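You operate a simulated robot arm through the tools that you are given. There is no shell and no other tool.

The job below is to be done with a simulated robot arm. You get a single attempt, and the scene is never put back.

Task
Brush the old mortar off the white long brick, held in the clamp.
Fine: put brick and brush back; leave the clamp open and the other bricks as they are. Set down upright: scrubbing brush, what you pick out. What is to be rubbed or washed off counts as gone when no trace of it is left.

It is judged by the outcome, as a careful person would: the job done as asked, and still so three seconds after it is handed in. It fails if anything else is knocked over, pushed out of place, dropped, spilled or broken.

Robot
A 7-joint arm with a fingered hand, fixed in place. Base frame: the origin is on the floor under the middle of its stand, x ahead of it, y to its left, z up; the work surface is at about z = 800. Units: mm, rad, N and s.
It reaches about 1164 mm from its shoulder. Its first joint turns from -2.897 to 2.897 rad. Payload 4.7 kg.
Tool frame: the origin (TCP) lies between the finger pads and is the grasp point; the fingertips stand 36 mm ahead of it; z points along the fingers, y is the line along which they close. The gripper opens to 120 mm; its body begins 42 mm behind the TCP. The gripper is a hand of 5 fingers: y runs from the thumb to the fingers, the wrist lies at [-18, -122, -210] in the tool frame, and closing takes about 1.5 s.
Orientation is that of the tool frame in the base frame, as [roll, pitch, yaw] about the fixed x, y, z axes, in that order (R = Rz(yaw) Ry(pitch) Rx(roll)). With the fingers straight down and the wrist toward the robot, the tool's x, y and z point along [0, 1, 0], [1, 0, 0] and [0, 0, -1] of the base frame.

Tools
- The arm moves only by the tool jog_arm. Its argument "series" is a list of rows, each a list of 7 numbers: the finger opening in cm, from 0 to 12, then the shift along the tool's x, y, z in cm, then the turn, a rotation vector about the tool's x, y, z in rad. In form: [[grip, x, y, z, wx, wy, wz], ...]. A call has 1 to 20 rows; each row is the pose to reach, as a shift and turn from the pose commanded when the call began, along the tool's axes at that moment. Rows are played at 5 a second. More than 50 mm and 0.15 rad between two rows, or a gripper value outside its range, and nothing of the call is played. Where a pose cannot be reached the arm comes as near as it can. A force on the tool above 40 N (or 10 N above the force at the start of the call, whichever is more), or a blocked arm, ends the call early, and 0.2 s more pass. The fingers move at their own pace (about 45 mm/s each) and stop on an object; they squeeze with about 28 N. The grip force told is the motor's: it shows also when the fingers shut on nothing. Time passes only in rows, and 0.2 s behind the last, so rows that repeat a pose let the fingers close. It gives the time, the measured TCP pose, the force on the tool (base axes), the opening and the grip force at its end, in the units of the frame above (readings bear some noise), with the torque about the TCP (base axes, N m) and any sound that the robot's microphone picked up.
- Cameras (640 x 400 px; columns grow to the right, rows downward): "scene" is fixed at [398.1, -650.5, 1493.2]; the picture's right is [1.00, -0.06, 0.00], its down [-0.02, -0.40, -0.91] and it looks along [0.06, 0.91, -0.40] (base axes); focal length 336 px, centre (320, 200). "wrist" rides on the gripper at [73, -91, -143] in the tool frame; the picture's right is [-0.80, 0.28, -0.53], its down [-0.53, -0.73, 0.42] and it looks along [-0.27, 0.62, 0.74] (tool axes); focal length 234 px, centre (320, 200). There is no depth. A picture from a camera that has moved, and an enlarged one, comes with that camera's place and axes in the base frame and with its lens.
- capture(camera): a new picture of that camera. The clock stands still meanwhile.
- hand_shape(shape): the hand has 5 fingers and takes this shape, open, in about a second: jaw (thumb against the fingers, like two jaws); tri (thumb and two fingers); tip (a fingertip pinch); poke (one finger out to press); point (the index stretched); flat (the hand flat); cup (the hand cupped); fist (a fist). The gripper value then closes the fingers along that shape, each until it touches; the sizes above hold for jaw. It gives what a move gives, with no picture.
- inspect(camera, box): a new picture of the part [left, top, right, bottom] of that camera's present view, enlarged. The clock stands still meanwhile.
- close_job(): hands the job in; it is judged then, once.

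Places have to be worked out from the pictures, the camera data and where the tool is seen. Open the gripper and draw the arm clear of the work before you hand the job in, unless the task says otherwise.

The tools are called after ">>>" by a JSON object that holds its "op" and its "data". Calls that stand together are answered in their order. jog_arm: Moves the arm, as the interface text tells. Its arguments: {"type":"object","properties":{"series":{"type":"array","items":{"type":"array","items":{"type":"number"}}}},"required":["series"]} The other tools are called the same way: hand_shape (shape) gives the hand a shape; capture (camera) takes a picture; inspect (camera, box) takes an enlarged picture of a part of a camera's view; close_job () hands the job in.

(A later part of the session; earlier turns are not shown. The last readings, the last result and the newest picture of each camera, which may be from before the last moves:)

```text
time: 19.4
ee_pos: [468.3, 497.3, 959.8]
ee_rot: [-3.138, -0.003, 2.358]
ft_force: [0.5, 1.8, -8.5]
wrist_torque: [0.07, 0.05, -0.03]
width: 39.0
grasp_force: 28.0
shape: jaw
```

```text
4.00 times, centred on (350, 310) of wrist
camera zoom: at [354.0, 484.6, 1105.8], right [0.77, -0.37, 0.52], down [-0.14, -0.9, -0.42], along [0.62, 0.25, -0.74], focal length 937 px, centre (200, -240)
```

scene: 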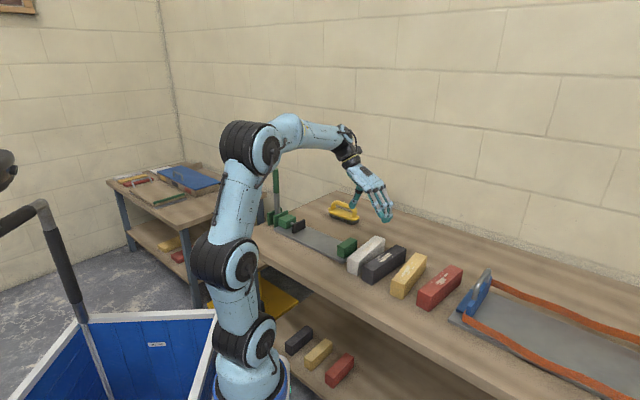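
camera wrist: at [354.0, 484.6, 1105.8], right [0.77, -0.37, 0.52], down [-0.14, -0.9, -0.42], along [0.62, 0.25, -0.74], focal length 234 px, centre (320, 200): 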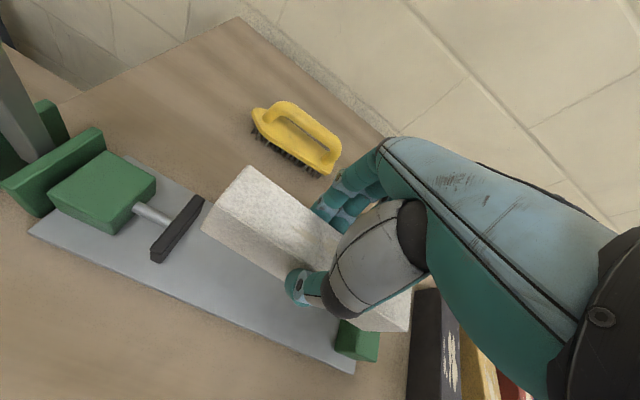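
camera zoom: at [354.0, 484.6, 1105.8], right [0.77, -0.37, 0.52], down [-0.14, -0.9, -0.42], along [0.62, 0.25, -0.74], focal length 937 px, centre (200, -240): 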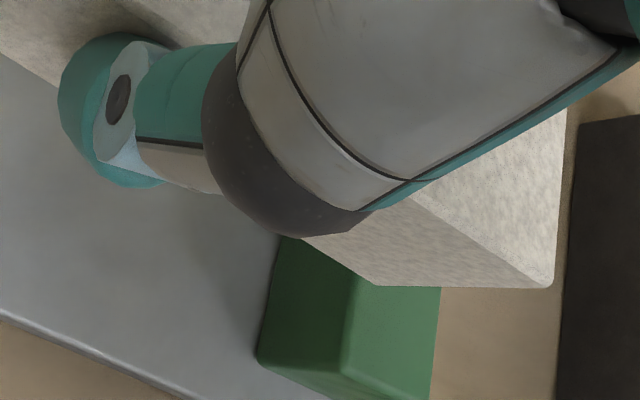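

The left end sits about 12 mm high and the brick is turned about 2°. I tilt the hand to level it, correct the turn, and lower to just above the plate.

>>> {"op": "jog_arm", "data": {"series": [[3, 0, 0, 0, 0, -0.027, -0.018], [3, 0, 0, 0, 0, -0.055, -0.037], [3, 0, 0, 1.2, 0, -0.055, -0.037], [3, 0, 0, 2.4, 0, -0.055, -0.037], [3, 0, 0, 3.6, 0, -0.055, -0.037], [3, 0, 0, 4.8, 0, -0.055, -0.037], [3, 0, 0, 6.0, 0, -0.055, -0.037], [3, 0, 0, 7.0, 0, -0.055, -0.037], [3, 0, 0, 7.0, 0, -0.055, -0.037]]}}

>>> {"op": "inspect", "data": {"camera": "scene", "box": [276, 200, 372, 260]}}

>>> {"op": "inspect", "data": {"camera": "wrist", "box": [120, 150, 312, 270]}}

>>> {"op": "inspect", "data": {"camera": "wrist", "box": [270, 240, 462, 360]}}

```text
time: 21.4
ee_pos: [468.0, 497.6, 890.5]
ee_rot: [-3.136, 0.053, 2.391]
ft_force: [-0.1, -0.2, -8.0]
wrist_torque: [0.08, 0.06, -0.02]
width: 39.1
grasp_force: 27.9
shape: jaw
```

```text
6.67 times, centred on (324, 230) of scene
camera zoom: at [398.1, -650.5, 1493.2], right [1.0, -0.06, 0.0], down [-0.02, -0.4, -0.91], along [0.06, 0.91, -0.4], focal length 2240 px, centre (293, 0)
```

zoom: 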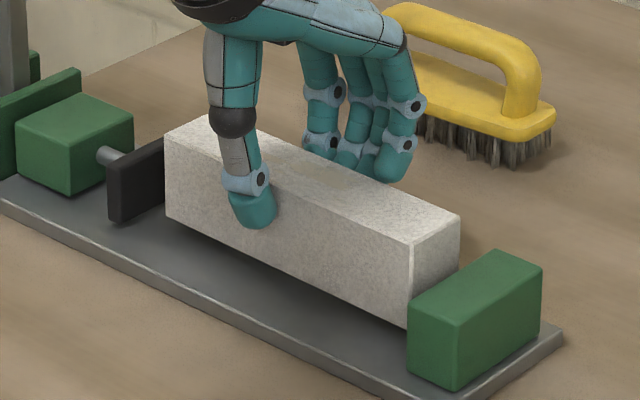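

```text
3.33 times, centred on (216, 210) of wrist
camera zoom: at [349.6, 485.0, 1030.8], right [0.76, -0.32, 0.57], down [-0.09, -0.92, -0.39], along [0.64, 0.24, -0.73], focal length 781 px, centre (667, 167)
```

zoom: 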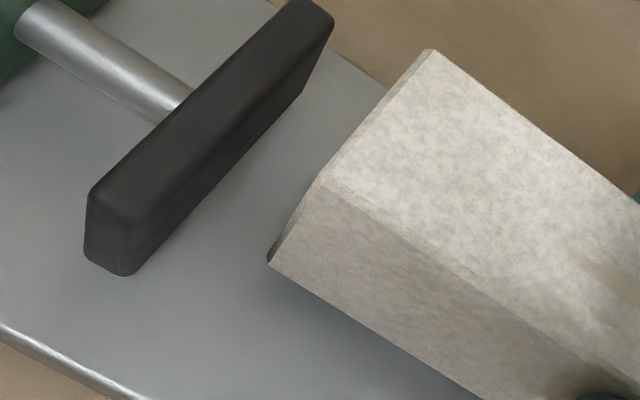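

```text
3.33 times, centred on (366, 300) of wrist
camera zoom: at [349.6, 485.0, 1030.8], right [0.76, -0.32, 0.57], down [-0.09, -0.92, -0.39], along [0.64, 0.24, -0.73], focal length 781 px, centre (167, -133)
```

zoom: 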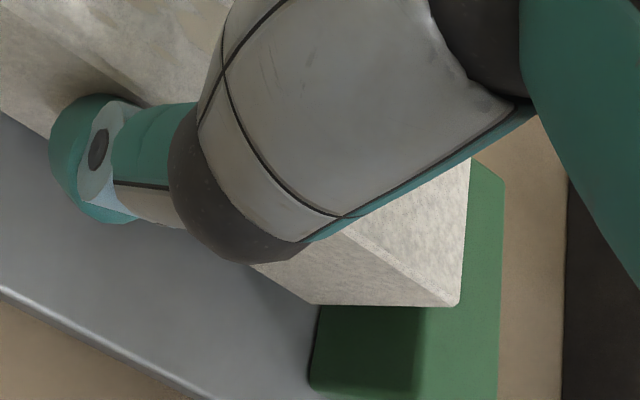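

The brick is now level and aligned: u from about -102 to 86, clear of the jaw by about 12 mm. I lower the last centimetre to the plate.

>>> {"op": "jog_arm", "data": {"series": [[3, 0, 0, 0.4, 0, 0, 0], [3, 0, 0, 0.8, 0, 0, 0], [3, 0, 0, 1.0, 0, 0, 0], [3, 0, 0, 1.2, 0, 0, 0], [3, 0, 0, 1.2, 0, 0, 0]]}}

>>> {"op": "inspect", "data": {"camera": "scene", "box": [276, 200, 372, 260]}}

```text
time: 22.6
ee_pos: [469.1, 497.5, 877.3]
ee_rot: [-3.139, 0.054, 2.393]
ft_force: [-0.2, -0.7, -1.3]
wrist_torque: [0.05, 0.02, -0.01]
width: 38.7
grasp_force: 28.4
shape: jaw
```

```text
6.67 times, centred on (324, 230) of scene
camera zoom: at [398.1, -650.5, 1493.2], right [1.0, -0.06, 0.0], down [-0.02, -0.4, -0.91], along [0.06, 0.91, -0.4], focal length 2240 px, centre (293, 0)
```

zoom: 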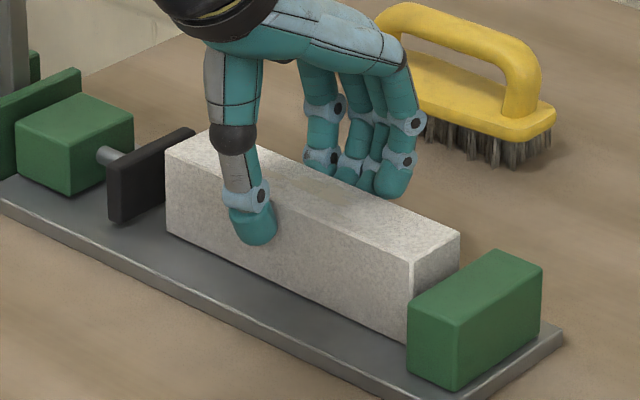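

The plate now carries almost all the weight. I lower 1 mm more, open the fingers and rise.

>>> {"op": "jog_arm", "data": {"series": [[3, 0, 0, 0.1, 0, 0, 0], [4.5, 0, 0, 0.1, 0, 0, 0], [6, 0, 0, 0.1, 0, 0, 0], [7, 0, 0, 0.1, 0, 0, 0], [7, 0, 0, 0.1, 0, 0, 0], [7, 0, 0, -1.0, 0, 0, 0], [7, 0, 0, -2.5, 0, 0, 0], [7, 0, 0, -4.5, 0, 0, 0], [7, 0, 0, -7, 0, 0, 0], [7, 0, 0, -10, 0, 0, 0], [7, 0, 0, -10, 0, 0, 0]]}}

>>> {"op": "inspect", "data": {"camera": "scene", "box": [276, 200, 372, 260]}}

>>> {"op": "capture", "data": {"camera": "wrist"}}

```text
time: 25.0
ee_pos: [465.5, 500.7, 979.4]
ee_rot: [-3.136, 0.055, 2.393]
ft_force: [-0.2, 0.2, 0.1]
wrist_torque: [0.01, 0.0, -0.03]
width: 69.4
grasp_force: 0.0
shape: jaw
```

```text
6.67 times, centred on (324, 230) of scene
camera zoom: at [398.1, -650.5, 1493.2], right [1.0, -0.06, 0.0], down [-0.02, -0.4, -0.91], along [0.06, 0.91, -0.4], focal length 2240 px, centre (293, 0)
```

zoom: 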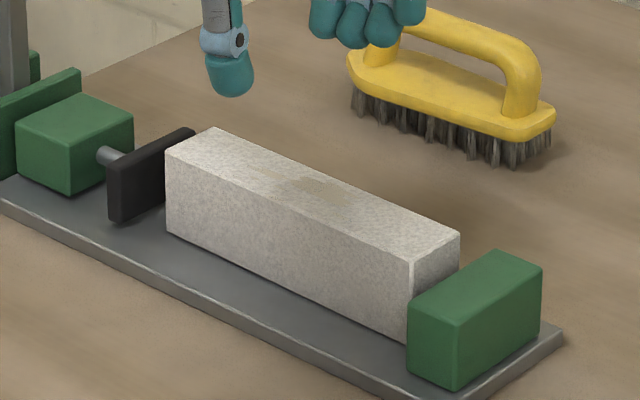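

```text
taken
camera wrist: at [346.2, 488.8, 1119.5], right [0.76, -0.32, 0.57], down [-0.09, -0.92, -0.39], along [0.64, 0.24, -0.73], focal length 234 px, centre (320, 200)
```

wrist: 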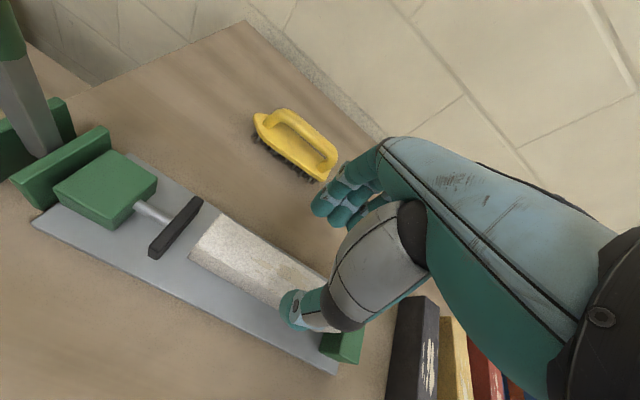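

The brick stands flat in the clamp, mortar side up. Next I raise the hand, level it, and go above the clamp's lever (near (296, 673), top at about z=1052) to work out which way it swings.

>>> {"op": "jog_arm", "data": {"series": [[7, -0.2, -0.02, -3.77, -0.0014, 0.014, 0.009], [7, -0.41, -0.04, -7.54, -0.0028, 0.028, 0.018], [7, -0.62, -0.06, -11.3, -0.0042, 0.041, 0.028], [7, -0.83, -0.08, -15.08, -0.0056, 0.055, 0.037], [7, 3.28, 0.1, -15.31, -0.0056, 0.055, 0.037], [7, 7.39, 0.29, -15.53, -0.0056, 0.055, 0.037], [7, 11.5, 0.47, -15.76, -0.0056, 0.055, 0.037], [7, 15.6, 0.65, -15.98, -0.0056, 0.055, 0.037], [7, 19.71, 0.84, -16.21, -0.0056, 0.055, 0.037], [7, 23.82, 1.02, -16.44, -0.0056, 0.055, 0.037], [7, 23.82, 1.02, -16.44, -0.0056, 0.055, 0.037]]}}

>>> {"op": "capture", "data": {"camera": "wrist"}}

>>> {"op": "capture", "data": {"camera": "scene"}}

>>> {"op": "inspect", "data": {"camera": "scene", "box": [210, 130, 338, 210]}}

```text
time: 27.4
ee_pos: [293.4, 677.8, 1131.2]
ee_rot: [3.14, -0.001, 2.357]
ft_force: [-0.2, -0.3, -0.4]
wrist_torque: [0.01, 0.03, -0.02]
width: 69.4
grasp_force: 0.1
shape: jaw
```

```text
taken
camera wrist: at [177.7, 664.6, 1275.7], right [0.77, -0.37, 0.52], down [-0.14, -0.89, -0.43], along [0.63, 0.25, -0.74], focal length 234 px, centre (320, 200)
```

wrist: 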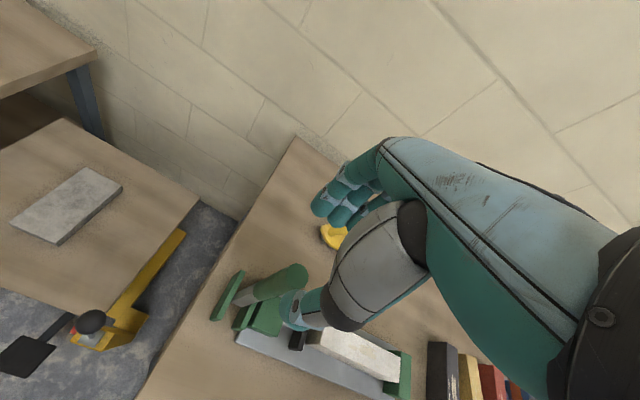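

```text
taken
```

scene: 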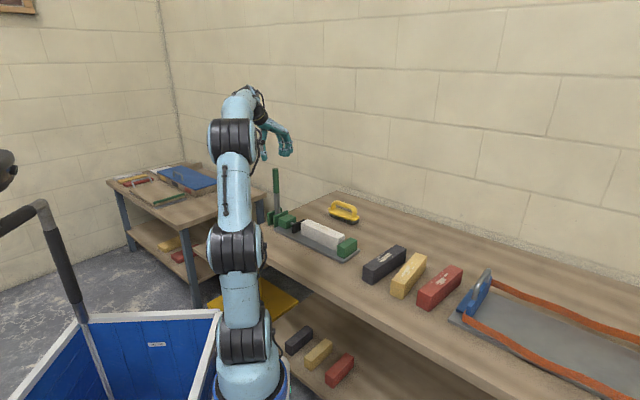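

```text
5.00 times, centred on (274, 170) of scene
camera zoom: at [398.1, -650.5, 1493.2], right [1.0, -0.06, 0.0], down [-0.02, -0.4, -0.91], along [0.06, 0.91, -0.4], focal length 1680 px, centre (550, 350)
```

zoom: 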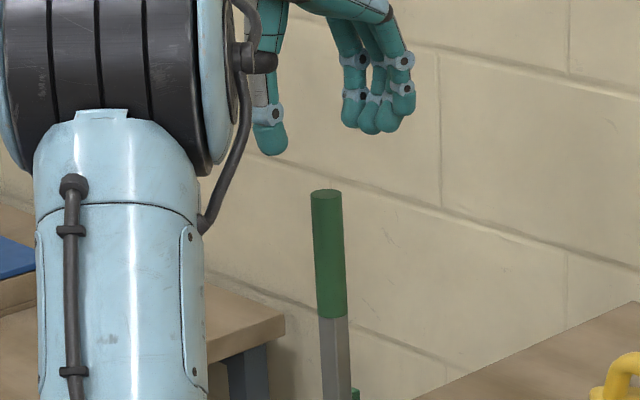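

The hand is above the lever. I enlarge the view of the lever and cheeks from here to see how it is hinged.

>>> {"op": "inspect", "data": {"camera": "wrist", "box": [190, 240, 318, 320]}}

>>> {"op": "inspect", "data": {"camera": "wrist", "box": [210, 180, 402, 300]}}

>>> {"op": "inspect", "data": {"camera": "scene", "box": [200, 215, 280, 265]}}

```text
5.00 times, centred on (254, 280) of wrist
camera zoom: at [177.7, 664.6, 1275.7], right [0.77, -0.37, 0.52], down [-0.14, -0.89, -0.43], along [0.63, 0.25, -0.74], focal length 1171 px, centre (650, -200)
```

zoom: 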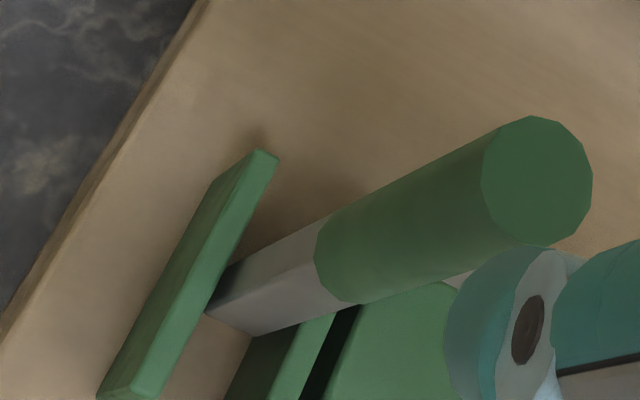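

```text
3.33 times, centred on (306, 240) of wrist
camera zoom: at [177.7, 664.6, 1275.7], right [0.77, -0.37, 0.52], down [-0.14, -0.89, -0.43], along [0.63, 0.25, -0.74], focal length 781 px, centre (367, 67)
```

zoom: 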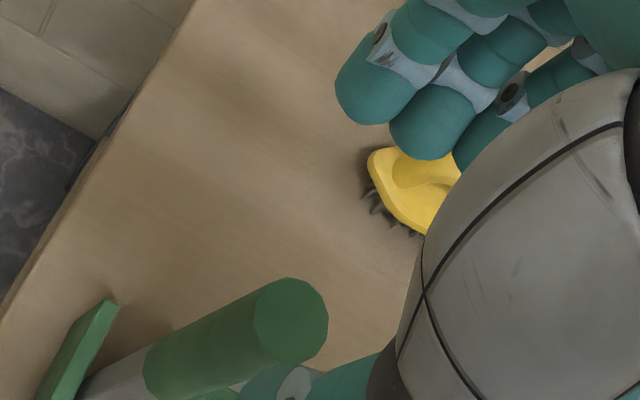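

```text
8.00 times, centred on (240, 240) of scene
camera zoom: at [398.1, -650.5, 1493.2], right [1.0, -0.06, 0.0], down [-0.02, -0.4, -0.91], along [0.06, 0.91, -0.4], focal length 2688 px, centre (960, -120)
```

zoom: 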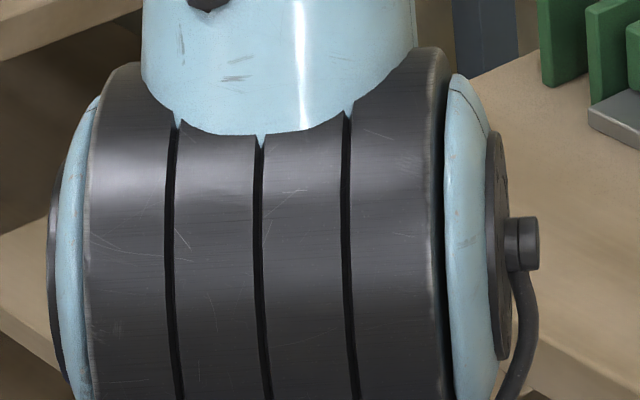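

The lever bar stands between two cheeks facing along u, so it should swing across the bench (±v). I lower the open hand around the handle so that thumb and fingers straddle it.

>>> {"op": "jog_arm", "data": {"series": [[7, 0, -0.3, 0, 0, 0, 0], [7, 0, -0.3, 2, 0, 0, 0], [7, 0, -0.3, 4, 0, 0, 0], [7, 0, -0.3, 6, 0, 0, 0], [7, 0, -0.3, 8, 0, 0, 0], [7, 0, -0.3, 10, 0, 0, 0], [7, 0, -0.3, 10, 0, 0, 0]]}}

>>> {"op": "inspect", "data": {"camera": "scene", "box": [210, 130, 338, 210]}}

>>> {"op": "capture", "data": {"camera": "wrist"}}

```text
time: 29.0
ee_pos: [291.1, 675.5, 1032.0]
ee_rot: [3.139, -0.003, 2.356]
ft_force: [0.2, 0.0, 0.3]
wrist_torque: [-0.02, -0.01, 0.01]
width: 69.9
grasp_force: 0.0
shape: jaw
```

```text
5.00 times, centred on (274, 170) of scene
camera zoom: at [398.1, -650.5, 1493.2], right [1.0, -0.06, 0.0], down [-0.02, -0.4, -0.91], along [0.06, 0.91, -0.4], focal length 1680 px, centre (550, 350)
```

zoom: 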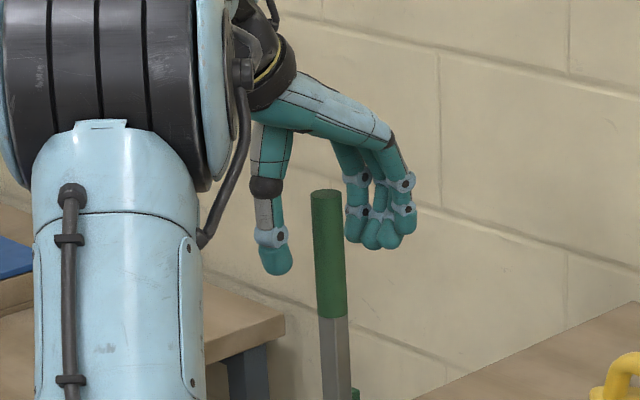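

```text
taken
camera wrist: at [175.4, 661.3, 1175.3], right [0.77, -0.37, 0.52], down [-0.14, -0.89, -0.43], along [0.63, 0.25, -0.74], focal length 234 px, centre (320, 200)
```

wrist: 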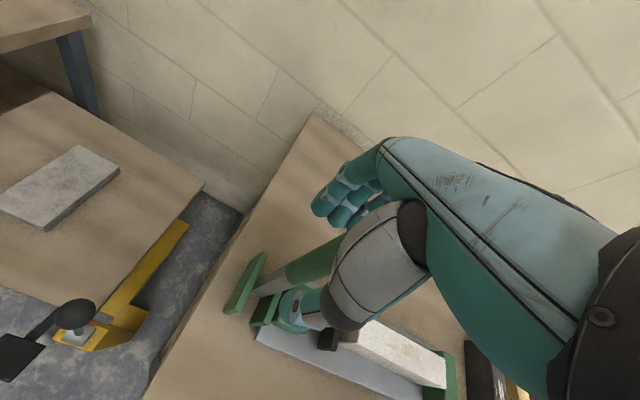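

The handle stands between thumb and fingers. I try a gentle pull toward the robot (-v) first and watch force and pad.

>>> {"op": "jog_arm", "data": {"series": [[7, 0, -0.6, 0, 0, 0, 0], [7, 0, -1.2, 0, 0, 0, 0], [7, 0, -1.8, 0, 0, 0, 0], [7, 0, -2.4, 0, 0, 0, 0], [7, 0, -3.0, 0, 0, 0, 0], [7, 0, -3.5, 0, 0, 0, 0], [7, 0, -3.5, 0, 0, 0, 0]]}}

>>> {"op": "inspect", "data": {"camera": "scene", "box": [230, 150, 358, 230]}}

```text
time: 30.6
ee_pos: [266.0, 650.2, 1029.5]
ee_rot: [3.138, -0.002, 2.356]
ft_force: [2.6, 3.5, 1.0]
wrist_torque: [0.16, -0.15, 0.07]
width: 72.8
grasp_force: 0.1
shape: jaw
```

```text
5.00 times, centred on (294, 190) of scene
camera zoom: at [398.1, -650.5, 1493.2], right [1.0, -0.06, 0.0], down [-0.02, -0.4, -0.91], along [0.06, 0.91, -0.4], focal length 1680 px, centre (450, 250)
```

zoom: 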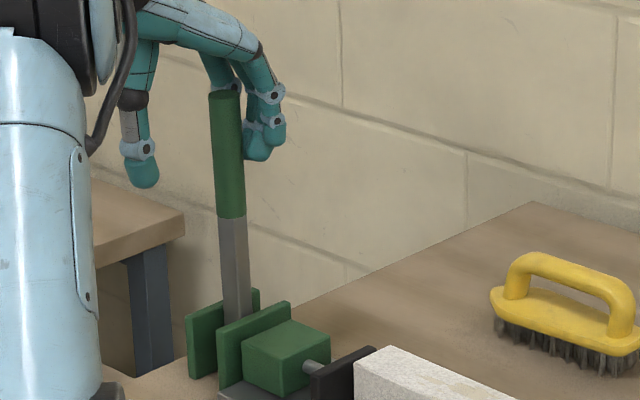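

There is about 4 N of resistance and the lever hasn't visibly moved yet. I pull slightly further to tell a stop from a stiff hinge.

>>> {"op": "jog_arm", "data": {"series": [[7, 0, -0.4, 0, 0, 0, 0], [7, 0, -0.8, 0, 0, 0, 0], [7, 0, -1.2, 0, 0, 0, 0], [7, 0, -1.2, 0, 0, 0, 0]]}}

>>> {"op": "inspect", "data": {"camera": "scene", "box": [230, 150, 358, 230]}}

```text
time: 31.6
ee_pos: [257.5, 642.3, 1030.4]
ee_rot: [3.141, 0.0, 2.357]
ft_force: [8.6, 8.3, 2.5]
wrist_torque: [0.33, -0.44, 0.14]
width: 77.2
grasp_force: 0.1
shape: jaw
```

```text
5.00 times, centred on (294, 190) of scene
camera zoom: at [398.1, -650.5, 1493.2], right [1.0, -0.06, 0.0], down [-0.02, -0.4, -0.91], along [0.06, 0.91, -0.4], focal length 1680 px, centre (450, 250)
```

zoom: 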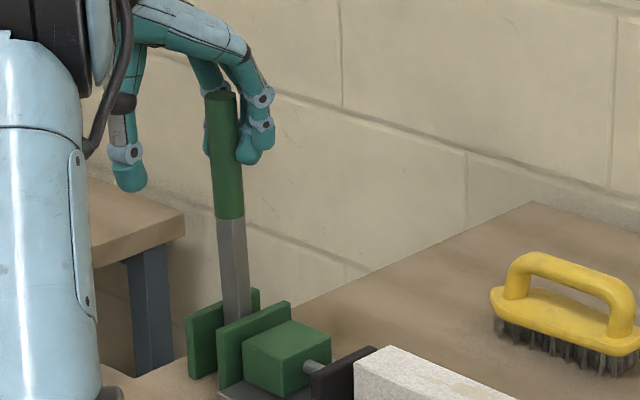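

The handle leaned about 4 mm toward the robot at 12 N. I continue pulling a bit to see whether it keeps going.

>>> {"op": "jog_arm", "data": {"series": [[7, 0, -0.4, 0, 0, 0, 0], [7, 0, -0.8, 0, 0, 0, 0], [7, 0, -1.2, 0, 0, 0, 0], [7, 0, -1.6, 0, 0, 0, 0], [7, 0, -2.0, 0, 0, 0, 0], [7, 0, -2.0, 0, 0, 0, 0]]}}

>>> {"op": "inspect", "data": {"camera": "scene", "box": [230, 150, 358, 230]}}

```text
time: 33.0
ee_pos: [241.9, 626.8, 1029.0]
ee_rot: [3.14, 0.0, 2.357]
ft_force: [0.1, 0.6, -0.5]
wrist_torque: [-0.01, 0.0, -0.01]
width: 69.9
grasp_force: 0.1
shape: jaw
```

```text
5.00 times, centred on (294, 190) of scene
camera zoom: at [398.1, -650.5, 1493.2], right [1.0, -0.06, 0.0], down [-0.02, -0.4, -0.91], along [0.06, 0.91, -0.4], focal length 1680 px, centre (450, 250)
```

zoom: 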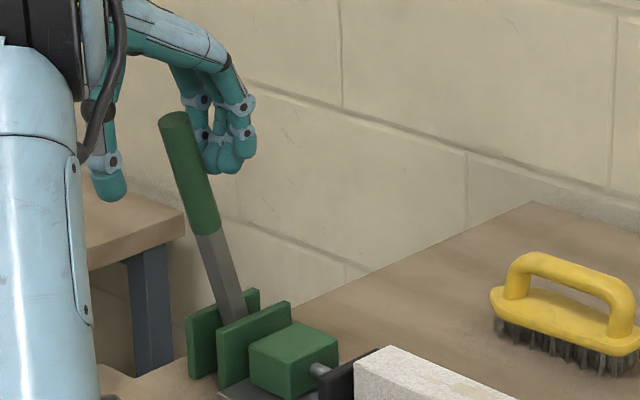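

It snapped past a detent and swings toward the robot, with the pad advancing (about 9 mm for about 16°). So pulling toward the robot closes it; I follow the arc with the fingertips to about 55°.

>>> {"op": "jog_arm", "data": {"series": [[7, 0, -0.9, 0.1, 0, 0, 0], [7, 0, -1.84, 0.21, 0, 0, 0], [7, 0, -3.1, 0.65, 0, 0, 0], [7, 0, -4.31, 1.16, 0, 0, 0], [7, 0, -5.5, 1.8, 0, 0, 0], [7, 0, -6.58, 2.53, 0, 0, 0], [7, 0, -7.6, 3.35, 0, 0, 0], [7, 0, -8.57, 4.27, 0, 0, 0], [7, 0, -8.57, 4.27, 0, 0, 0]]}}

>>> {"op": "inspect", "data": {"camera": "scene", "box": [230, 160, 358, 240]}}

>>> {"op": "capture", "data": {"camera": "wrist"}}

```text
time: 35.0
ee_pos: [181.2, 565.4, 984.8]
ee_rot: [3.139, -0.002, 2.357]
ft_force: [0.2, 0.1, -0.4]
wrist_torque: [-0.02, 0.05, 0.0]
width: 69.7
grasp_force: 0.0
shape: jaw
```

```text
5.00 times, centred on (294, 200) of scene
camera zoom: at [398.1, -650.5, 1493.2], right [1.0, -0.06, 0.0], down [-0.02, -0.4, -0.91], along [0.06, 0.91, -0.4], focal length 1680 px, centre (450, 200)
```

zoom: 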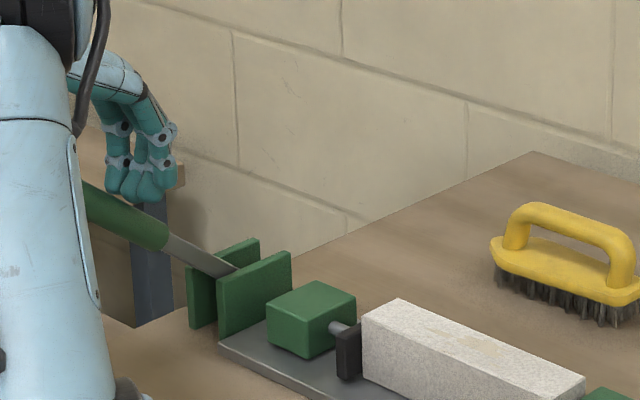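

```text
taken
camera wrist: at [67.1, 552.9, 1130.4], right [0.77, -0.37, 0.52], down [-0.14, -0.89, -0.43], along [0.63, 0.25, -0.74], focal length 234 px, centre (320, 200)
```

wrist: 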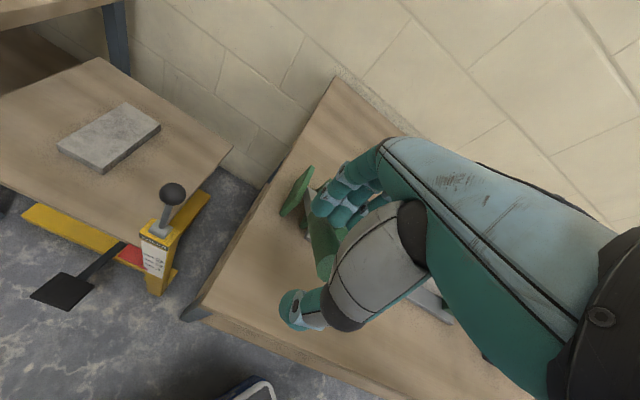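

The lever swung down ahead of my fingers and the pad has come up close to the brick. I look closely at both ends.

>>> {"op": "inspect", "data": {"camera": "scene", "box": [270, 205, 366, 265]}}

>>> {"op": "inspect", "data": {"camera": "scene", "box": [240, 190, 304, 230]}}

>>> {"op": "inspect", "data": {"camera": "wrist", "box": [260, 160, 420, 260]}}

```text
6.67 times, centred on (318, 235) of scene
camera zoom: at [398.1, -650.5, 1493.2], right [1.0, -0.06, 0.0], down [-0.02, -0.4, -0.91], along [0.06, 0.91, -0.4], focal length 2240 px, centre (333, -33)
```

zoom: 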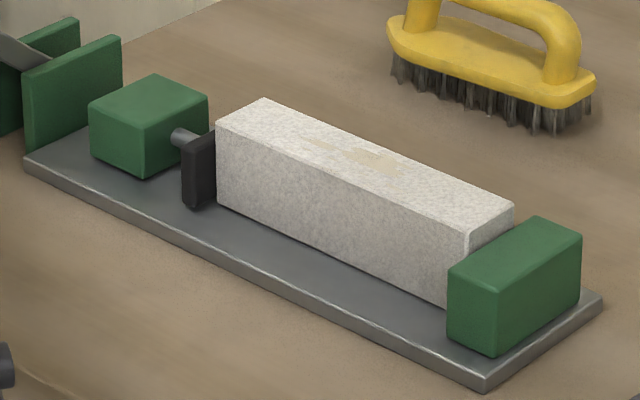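

```text
10.00 times, centred on (272, 210) of scene
camera zoom: at [398.1, -650.5, 1493.2], right [1.0, -0.06, 0.0], down [-0.02, -0.4, -0.91], along [0.06, 0.91, -0.4], focal length 3360 px, centre (800, 100)
```

zoom: 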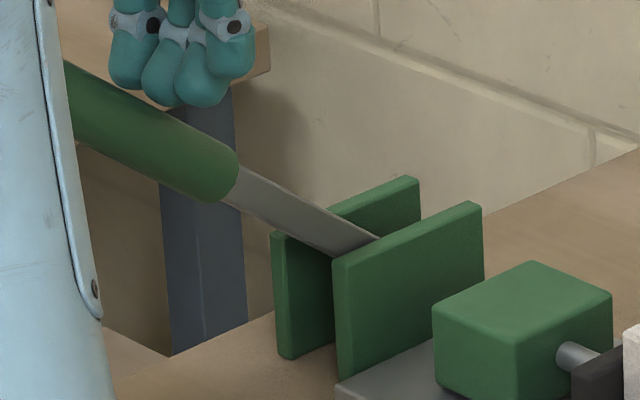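

```text
4.00 times, centred on (340, 210) of wrist
camera zoom: at [67.1, 552.9, 1130.4], right [0.77, -0.37, 0.52], down [-0.14, -0.89, -0.43], along [0.63, 0.25, -0.74], focal length 937 px, centre (240, 160)
```

zoom: 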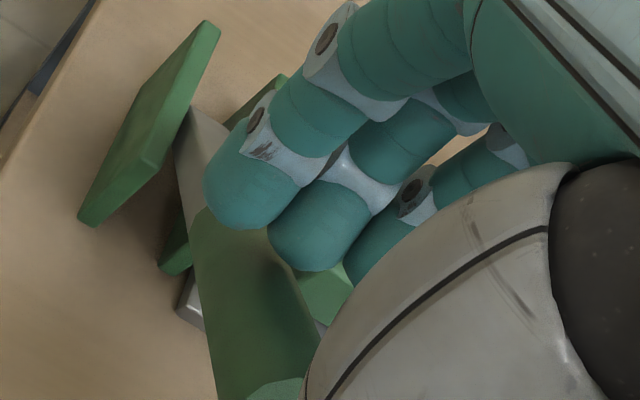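

The pad has met the brick and pushed it about 10 mm toward the jaw, and the lever is at about 60°. I press it further down the arc until it resists.

>>> {"op": "jog_arm", "data": {"series": [[7, 0, -0.8, 0.95, 0, 0, 0], [7, 0, -1.6, 1.9, 0, 0, 0], [7, 0, -2.0, 2.5, 0, 0, 0], [7, 0, -2.3, 3.05, 0, 0, 0], [7, 0, -2.6, 3.6, 0, 0, 0], [7, 0, -2.87, 4.23, 0, 0, 0], [7, 0, -2.87, 4.23, 0, 0, 0]]}}

>>> {"op": "inspect", "data": {"camera": "scene", "box": [270, 205, 366, 265]}}

>>> {"op": "inspect", "data": {"camera": "scene", "box": [240, 190, 304, 230]}}

```text
time: 36.6
ee_pos: [160.8, 545.9, 944.6]
ee_rot: [3.14, 0.0, 2.356]
ft_force: [0.1, 0.0, -0.1]
wrist_torque: [0.01, 0.01, 0.0]
width: 69.8
grasp_force: 0.0
shape: jaw
```

```text
6.67 times, centred on (318, 235) of scene
camera zoom: at [398.1, -650.5, 1493.2], right [1.0, -0.06, 0.0], down [-0.02, -0.4, -0.91], along [0.06, 0.91, -0.4], focal length 2240 px, centre (333, -33)
```

zoom: 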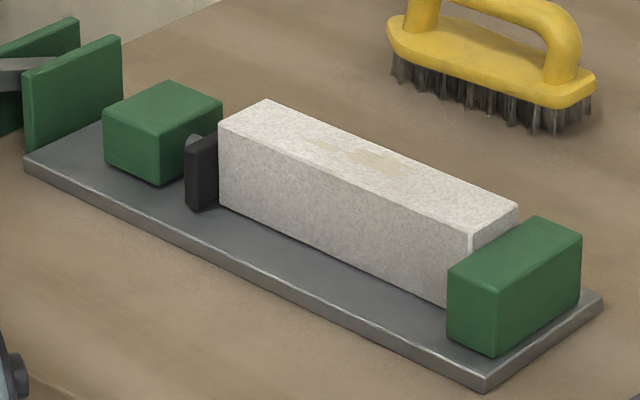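

```text
10.00 times, centred on (272, 210) of scene
camera zoom: at [398.1, -650.5, 1493.2], right [1.0, -0.06, 0.0], down [-0.02, -0.4, -0.91], along [0.06, 0.91, -0.4], focal length 3360 px, centre (800, 100)
```

zoom: 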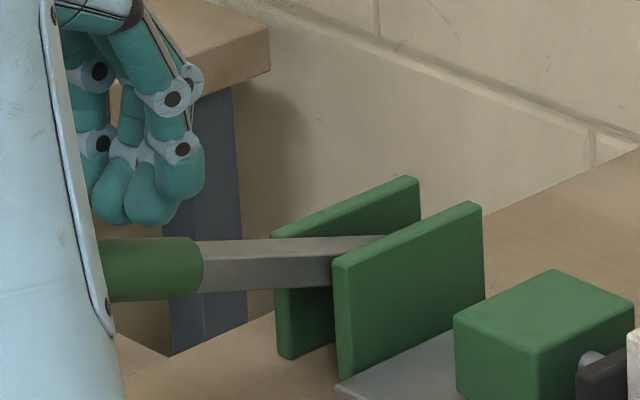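

The pad is spring-loaded: the housing kept advancing while the brick seated against the jaw, and the lever is at about 72°. I press it further to the end of its travel.

>>> {"op": "jog_arm", "data": {"series": [[7, 0, -0.4, 0.9, 0, 0, 0], [7, 0, -0.7, 1.8, 0, 0, 0], [7, 0, -0.9, 2.7, 0, 0, 0], [7, 0, -1.1, 3.6, 0, 0, 0], [7, 0, -1.1, 3.6, 0, 0, 0]]}}

>>> {"op": "inspect", "data": {"camera": "scene", "box": [270, 205, 366, 265]}}

>>> {"op": "inspect", "data": {"camera": "scene", "box": [240, 190, 304, 230]}}

```text
time: 37.4
ee_pos: [156.5, 542.8, 932.5]
ee_rot: [3.128, -0.016, 2.355]
ft_force: [5.0, -0.9, 20.9]
wrist_torque: [0.47, -1.05, -0.15]
width: 71.1
grasp_force: 0.0
shape: jaw
stopped in row 3: the force on the tool passed its limit at 43 N (the readings are from after the stop); the commanded pose is now the measured one
```

```text
6.67 times, centred on (318, 235) of scene
camera zoom: at [398.1, -650.5, 1493.2], right [1.0, -0.06, 0.0], down [-0.02, -0.4, -0.91], along [0.06, 0.91, -0.4], focal length 2240 px, centre (333, -33)
```

zoom: 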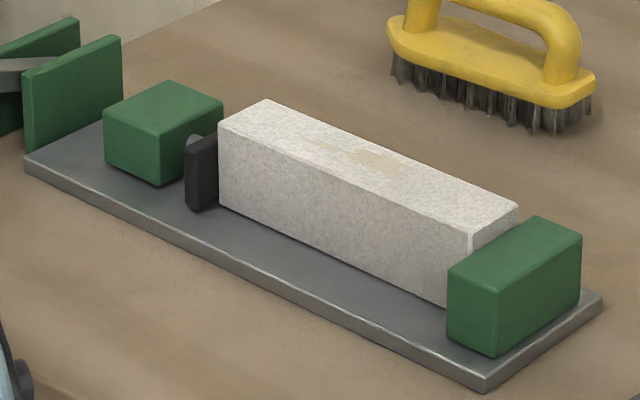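

```text
10.00 times, centred on (272, 210) of scene
camera zoom: at [398.1, -650.5, 1493.2], right [1.0, -0.06, 0.0], down [-0.02, -0.4, -0.91], along [0.06, 0.91, -0.4], focal length 3360 px, centre (800, 100)
```

zoom: 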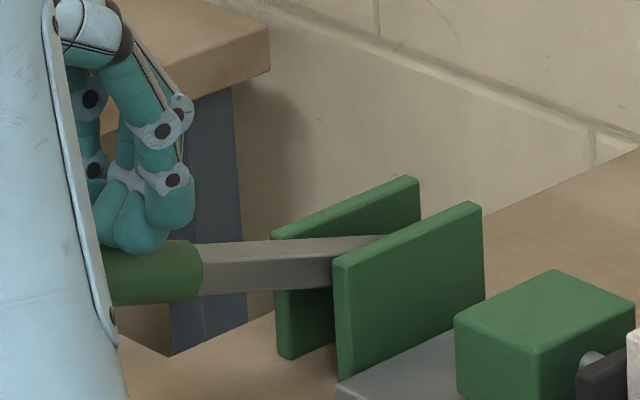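

The lever is at its stop (over 43 N without moving) and the brick is clamped against the jaw. I lift away, level the hand, and go over to hover above the brush.

>>> {"op": "jog_arm", "data": {"series": [[7, 0, 0, -2, 0, 0, 0], [7, 0, 0, -5.5, 0.004, -0.005, 0], [7, 0, 0, -9.5, 0.009, -0.01, 0], [7, 0, 0, -13.5, 0.0136, -0.016, -0.001], [7, 0, 0, -17, 0.0136, -0.016, -0.001], [7, -1.8, 3.7, -17, 0.0136, -0.016, -0.001], [7, -3.6, 7.5, -17, 0.0136, -0.016, -0.001], [7, -5.5, 11.3, -17, 0.0136, -0.016, -0.001], [7, -7.3, 15.0, -17, 0.0136, -0.016, -0.001], [7, -9.1, 18.8, -17, 0.0136, -0.016, -0.001], [7, -10.9, 22.5, -17, 0.0136, -0.016, -0.001], [7, -12.8, 26.3, -17, 0.0136, -0.016, -0.001], [7, -14.6, 30.0, -17, 0.0136, -0.016, -0.001], [7, -16.4, 33.8, -17, 0.0136, -0.016, -0.001], [7, -18.2, 37.5, -17, 0.0136, -0.016, -0.001], [7, -20.03, 41.27, -17, 0.0136, -0.016, -0.001], [7, -20.03, 41.27, -17, 0.0136, -0.016, -0.001]]}}

>>> {"op": "capture", "data": {"camera": "wrist"}}

>>> {"op": "capture", "data": {"camera": "scene"}}

>>> {"op": "inspect", "data": {"camera": "scene", "box": [262, 190, 374, 260]}}

```text
time: 41.0
ee_pos: [588.4, 689.0, 1100.8]
ee_rot: [-3.138, 0.005, 2.358]
ft_force: [-0.9, -0.1, 0.0]
wrist_torque: [-0.01, -0.03, 0.0]
width: 69.7
grasp_force: 0.1
shape: jaw
```

```text
taken
camera wrist: at [474.5, 675.9, 1244.9], right [0.77, -0.37, 0.53], down [-0.14, -0.9, -0.42], along [0.63, 0.25, -0.74], focal length 234 px, centre (320, 200)
```

wrist: 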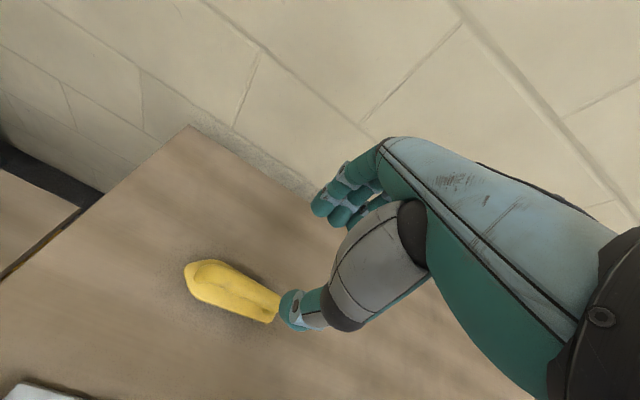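

```text
taken
```

scene: 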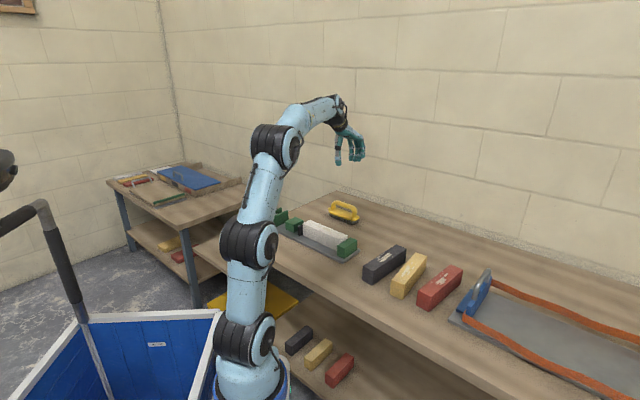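

```text
5.71 times, centred on (318, 225) of scene
camera zoom: at [398.1, -650.5, 1493.2], right [1.0, -0.06, 0.0], down [-0.02, -0.4, -0.91], along [0.06, 0.91, -0.4], focal length 1920 px, centre (331, 57)
```

zoom: 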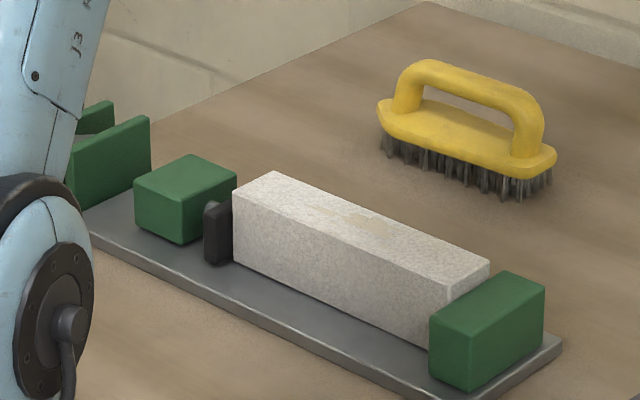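

The clamp holds the brick, and I'm above the brush. I enlarge the wrist view to measure the brush handle.

>>> {"op": "inspect", "data": {"camera": "wrist", "box": [165, 235, 325, 335]}}

>>> {"op": "inspect", "data": {"camera": "scene", "box": [318, 195, 366, 225]}}

```text
4.00 times, centred on (245, 285) of wrist
camera zoom: at [474.5, 675.9, 1244.9], right [0.77, -0.37, 0.53], down [-0.14, -0.9, -0.42], along [0.63, 0.25, -0.74], focal length 937 px, centre (620, -140)
```

zoom: 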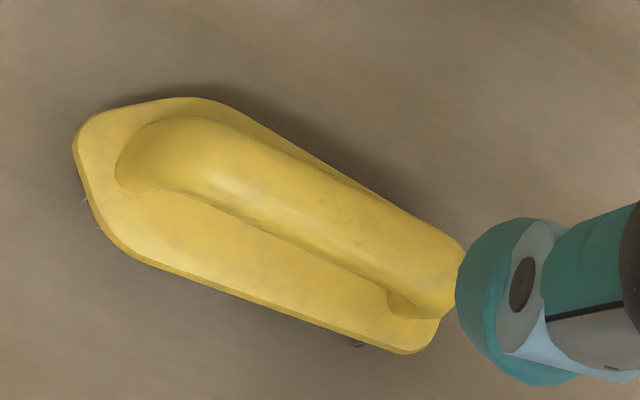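

```text
13.33 times, centred on (342, 210) of scene
camera zoom: at [398.1, -650.5, 1493.2], right [1.0, -0.06, 0.0], down [-0.02, -0.4, -0.91], along [0.06, 0.91, -0.4], focal length 4480 px, centre (27, 67)
```

zoom: 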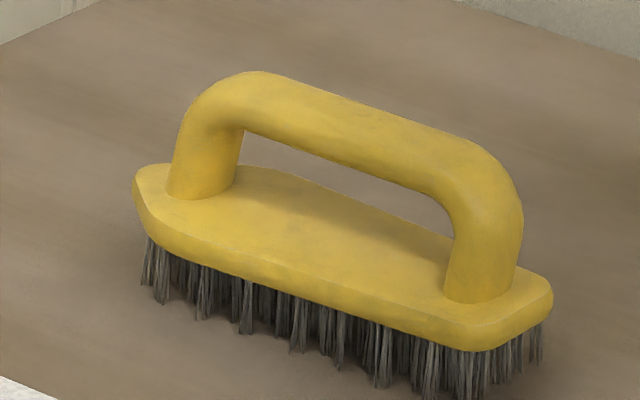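

The handle bar runs along u with centre near (588, 692), z about 873, and the brush base top is near z=835. I shift so the fingers centre on the bar and descend to just around it.

>>> {"op": "jog_arm", "data": {"series": [[7, 0.8, 0.1, 2, -0.0018, 0.0025, 0.001], [7, 1.68, 0.17, 4, -0.0036, 0.005, 0.002], [7, 1.68, 0.17, 7, -0.0036, 0.005, 0.002], [7, 1.68, 0.17, 10, -0.0036, 0.005, 0.002], [7, 1.68, 0.17, 13, -0.0036, 0.005, 0.002], [7, 1.68, 0.17, 16, -0.0036, 0.005, 0.002], [7, 1.68, 0.17, 18, -0.0036, 0.005, 0.002], [7, 1.68, 0.17, 18, -0.0036, 0.005, 0.002]]}}

>>> {"op": "capture", "data": {"camera": "wrist"}}

>>> {"op": "inspect", "data": {"camera": "scene", "box": [302, 180, 382, 230]}}

```text
time: 42.8
ee_pos: [580.1, 702.0, 920.7]
ee_rot: [3.14, -0.002, 2.354]
ft_force: [0.3, -0.1, -0.5]
wrist_torque: [-0.01, 0.01, 0.02]
width: 69.8
grasp_force: 0.1
shape: jaw
```

```text
taken
camera wrist: at [465.3, 688.4, 1065.7], right [0.77, -0.37, 0.52], down [-0.14, -0.89, -0.43], along [0.63, 0.25, -0.74], focal length 234 px, centre (320, 200)
```

wrist: 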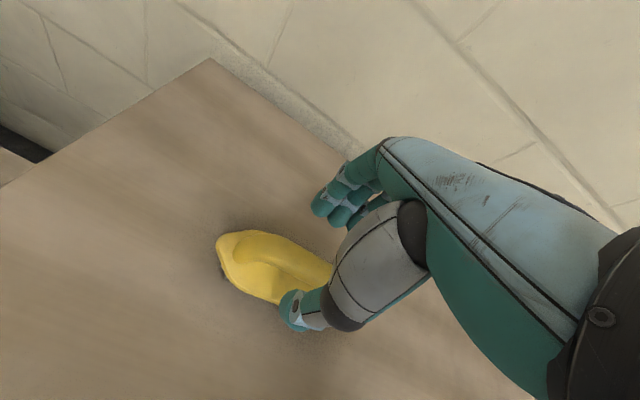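

```text
8.00 times, centred on (342, 205) of scene
camera zoom: at [398.1, -650.5, 1493.2], right [1.0, -0.06, 0.0], down [-0.02, -0.4, -0.91], along [0.06, 0.91, -0.4], focal length 2688 px, centre (144, 160)
```

zoom: 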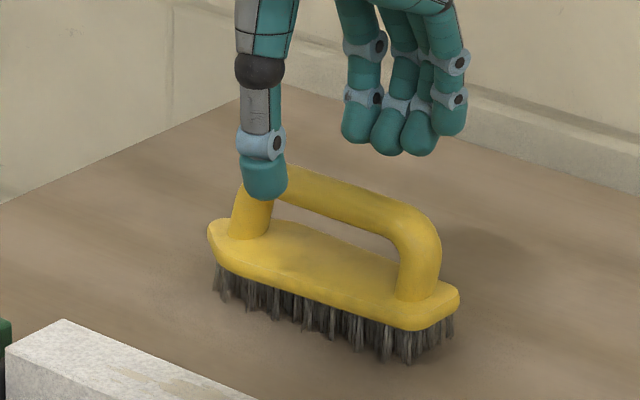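

Thumb and fingers straddle the bar nicely. I lower the remaining 4 cm.

>>> {"op": "jog_arm", "data": {"series": [[7, 0, 0, 1, 0, 0, 0], [7, 0, 0, 2, 0, 0, 0], [7, 0, 0, 3, 0, 0, 0], [7, 0, 0, 3.7, 0, 0, 0], [7, 0, 0, 3.7, 0, 0, 0]]}}

>>> {"op": "inspect", "data": {"camera": "wrist", "box": [200, 180, 392, 300]}}

>>> {"op": "inspect", "data": {"camera": "scene", "box": [310, 185, 374, 225]}}

```text
time: 44.0
ee_pos: [579.3, 700.8, 884.8]
ee_rot: [-3.14, 0.0, 2.356]
ft_force: [0.4, 0.0, -0.2]
wrist_torque: [0.0, 0.0, -0.01]
width: 69.7
grasp_force: 0.1
shape: jaw
```

```text
3.33 times, centred on (296, 240) of wrist
camera zoom: at [465.2, 687.8, 1028.1], right [0.77, -0.37, 0.53], down [-0.14, -0.89, -0.42], along [0.63, 0.25, -0.74], focal length 781 px, centre (400, 67)
```

zoom: 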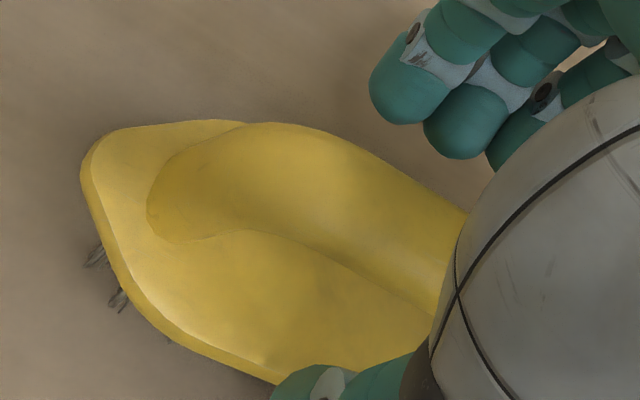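

```text
10.00 times, centred on (342, 205) of scene
camera zoom: at [398.1, -650.5, 1493.2], right [1.0, -0.06, 0.0], down [-0.02, -0.4, -0.91], along [0.06, 0.91, -0.4], focal length 3360 px, centre (100, 150)
```

zoom: 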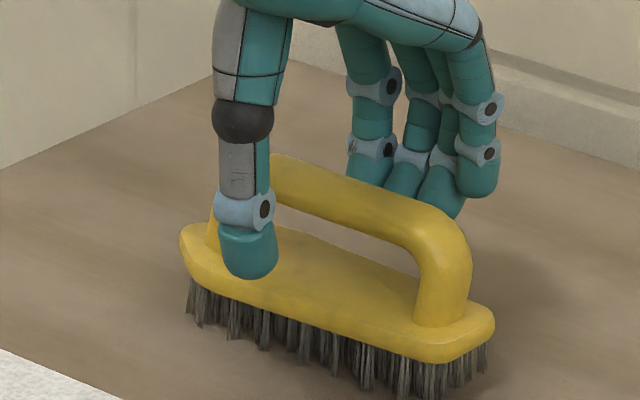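

Good alignment. I close the hand on the handle bar.

>>> {"op": "jog_arm", "data": {"series": [[6, 0, 0, 0, 0, 0, 0], [5, 0, 0, 0, 0, 0, 0], [4, 0, 0, 0, 0, 0, 0], [3, 0, 0, 0, 0, 0, 0], [2, 0, 0, 0, 0, 0, 0], [1.2, 0, 0, 0, 0, 0, 0], [1.2, 0, 0, 0, 0, 0, 0], [1.2, 0, 0, 0, 0, 0, 0]]}}

>>> {"op": "inspect", "data": {"camera": "wrist", "box": [200, 180, 392, 300]}}

>>> {"op": "inspect", "data": {"camera": "scene", "box": [310, 185, 374, 225]}}

```text
time: 45.8
ee_pos: [580.1, 702.1, 884.0]
ee_rot: [3.141, 0.0, 2.357]
ft_force: [-0.1, 0.4, -0.8]
wrist_torque: [-0.03, -0.01, 0.0]
width: 12.3
grasp_force: 0.1
shape: jaw
```

```text
3.33 times, centred on (296, 240) of wrist
camera zoom: at [465.2, 687.8, 1028.3], right [0.77, -0.37, 0.53], down [-0.14, -0.89, -0.42], along [0.63, 0.25, -0.74], focal length 781 px, centre (400, 67)
```

zoom: 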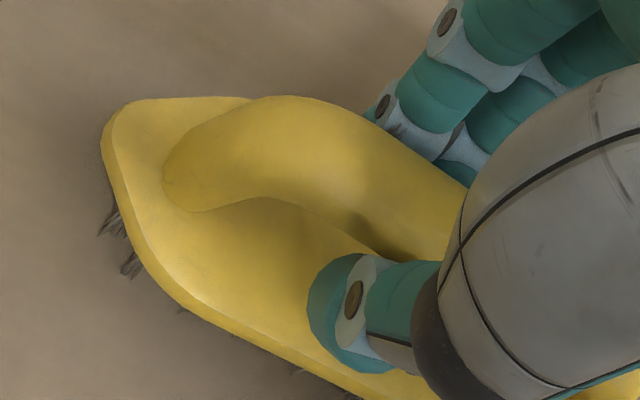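

```text
10.00 times, centred on (342, 205) of scene
camera zoom: at [398.1, -650.5, 1493.2], right [1.0, -0.06, 0.0], down [-0.02, -0.4, -0.91], along [0.06, 0.91, -0.4], focal length 3360 px, centre (100, 150)
```

zoom: 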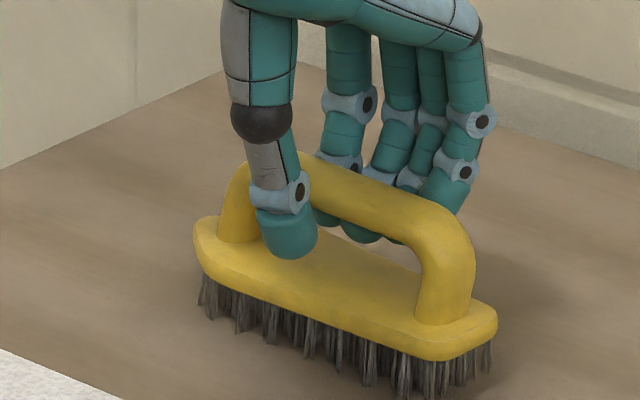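

The fingers have curled under the bar but aren't squeezing yet (force 0, width 12 mm). I close further to get a firm hold.

>>> {"op": "jog_arm", "data": {"series": [[0.8, 0, 0, 0, 0, 0, 0], [0.4, 0, 0, 0, 0, 0, 0], [0, 0, 0, 0, 0, 0, 0], [0, 0, 0, 0, 0, 0, 0], [0, 0, 0, 0, 0, 0, 0]]}}

>>> {"op": "inspect", "data": {"camera": "wrist", "box": [200, 180, 392, 300]}}

>>> {"op": "inspect", "data": {"camera": "scene", "box": [310, 185, 374, 225]}}

```text
time: 47.0
ee_pos: [579.6, 701.7, 884.5]
ee_rot: [-3.141, -0.001, 2.355]
ft_force: [0.1, 0.3, -1.6]
wrist_torque: [0.04, -0.01, 0.0]
width: 11.0
grasp_force: 27.8
shape: jaw
```

```text
3.33 times, centred on (296, 240) of wrist
camera zoom: at [465.2, 687.9, 1028.1], right [0.77, -0.37, 0.53], down [-0.14, -0.89, -0.42], along [0.63, 0.25, -0.74], focal length 781 px, centre (400, 67)
```

zoom: 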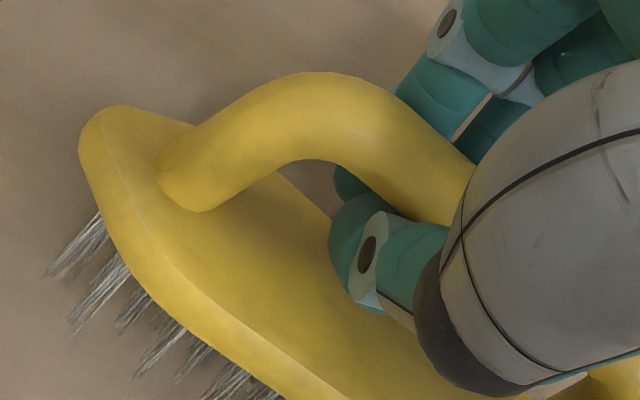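

```text
10.00 times, centred on (342, 205) of scene
camera zoom: at [398.1, -650.5, 1493.2], right [1.0, -0.06, 0.0], down [-0.02, -0.4, -0.91], along [0.06, 0.91, -0.4], focal length 3360 px, centre (100, 150)
```

zoom: 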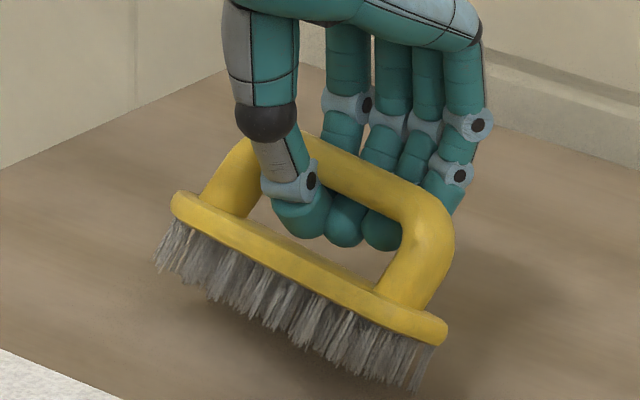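

Squeezing made the fingertips meet under the bar and tilted the brush. I loosen back to a loose loop (about 1.4 cm), so it can settle upright while the bar stays enclosed.

>>> {"op": "jog_arm", "data": {"series": [[0.8, 0, 0, 0, 0, 0, 0], [1.0, 0, 0, 0, 0, 0, 0], [1.2, 0, 0, 0, 0, 0, 0], [1.4, 0, 0, 0, 0, 0, 0], [1.4, 0, 0, 0, 0, 0, 0], [1.4, 0, 0, 0, 0, 0, 0]]}}

>>> {"op": "inspect", "data": {"camera": "scene", "box": [310, 185, 374, 225]}}

>>> {"op": "inspect", "data": {"camera": "wrist", "box": [200, 180, 392, 300]}}

```text
time: 48.4
ee_pos: [580.3, 701.7, 883.7]
ee_rot: [3.141, 0.0, 2.356]
ft_force: [-0.4, 0.2, -0.2]
wrist_torque: [-0.01, 0.01, 0.03]
width: 14.1
grasp_force: 0.0
shape: jaw
```

```text
10.00 times, centred on (342, 205) of scene
camera zoom: at [398.1, -650.5, 1493.2], right [1.0, -0.06, 0.0], down [-0.02, -0.4, -0.91], along [0.06, 0.91, -0.4], focal length 3360 px, centre (100, 150)
```

zoom: 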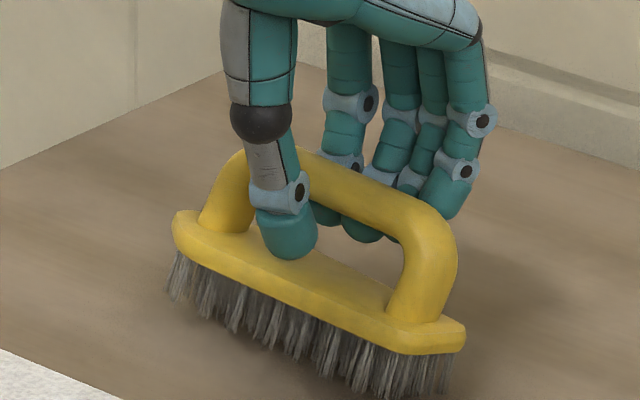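

```text
3.33 times, centred on (296, 240) of wrist
camera zoom: at [465.2, 687.8, 1028.3], right [0.77, -0.37, 0.53], down [-0.14, -0.89, -0.42], along [0.63, 0.25, -0.74], focal length 781 px, centre (400, 67)
```

zoom: 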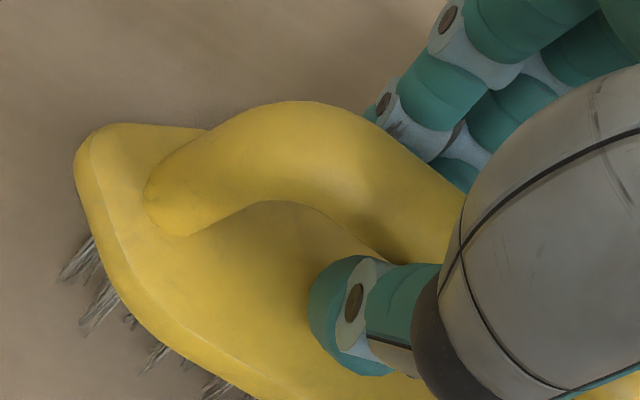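

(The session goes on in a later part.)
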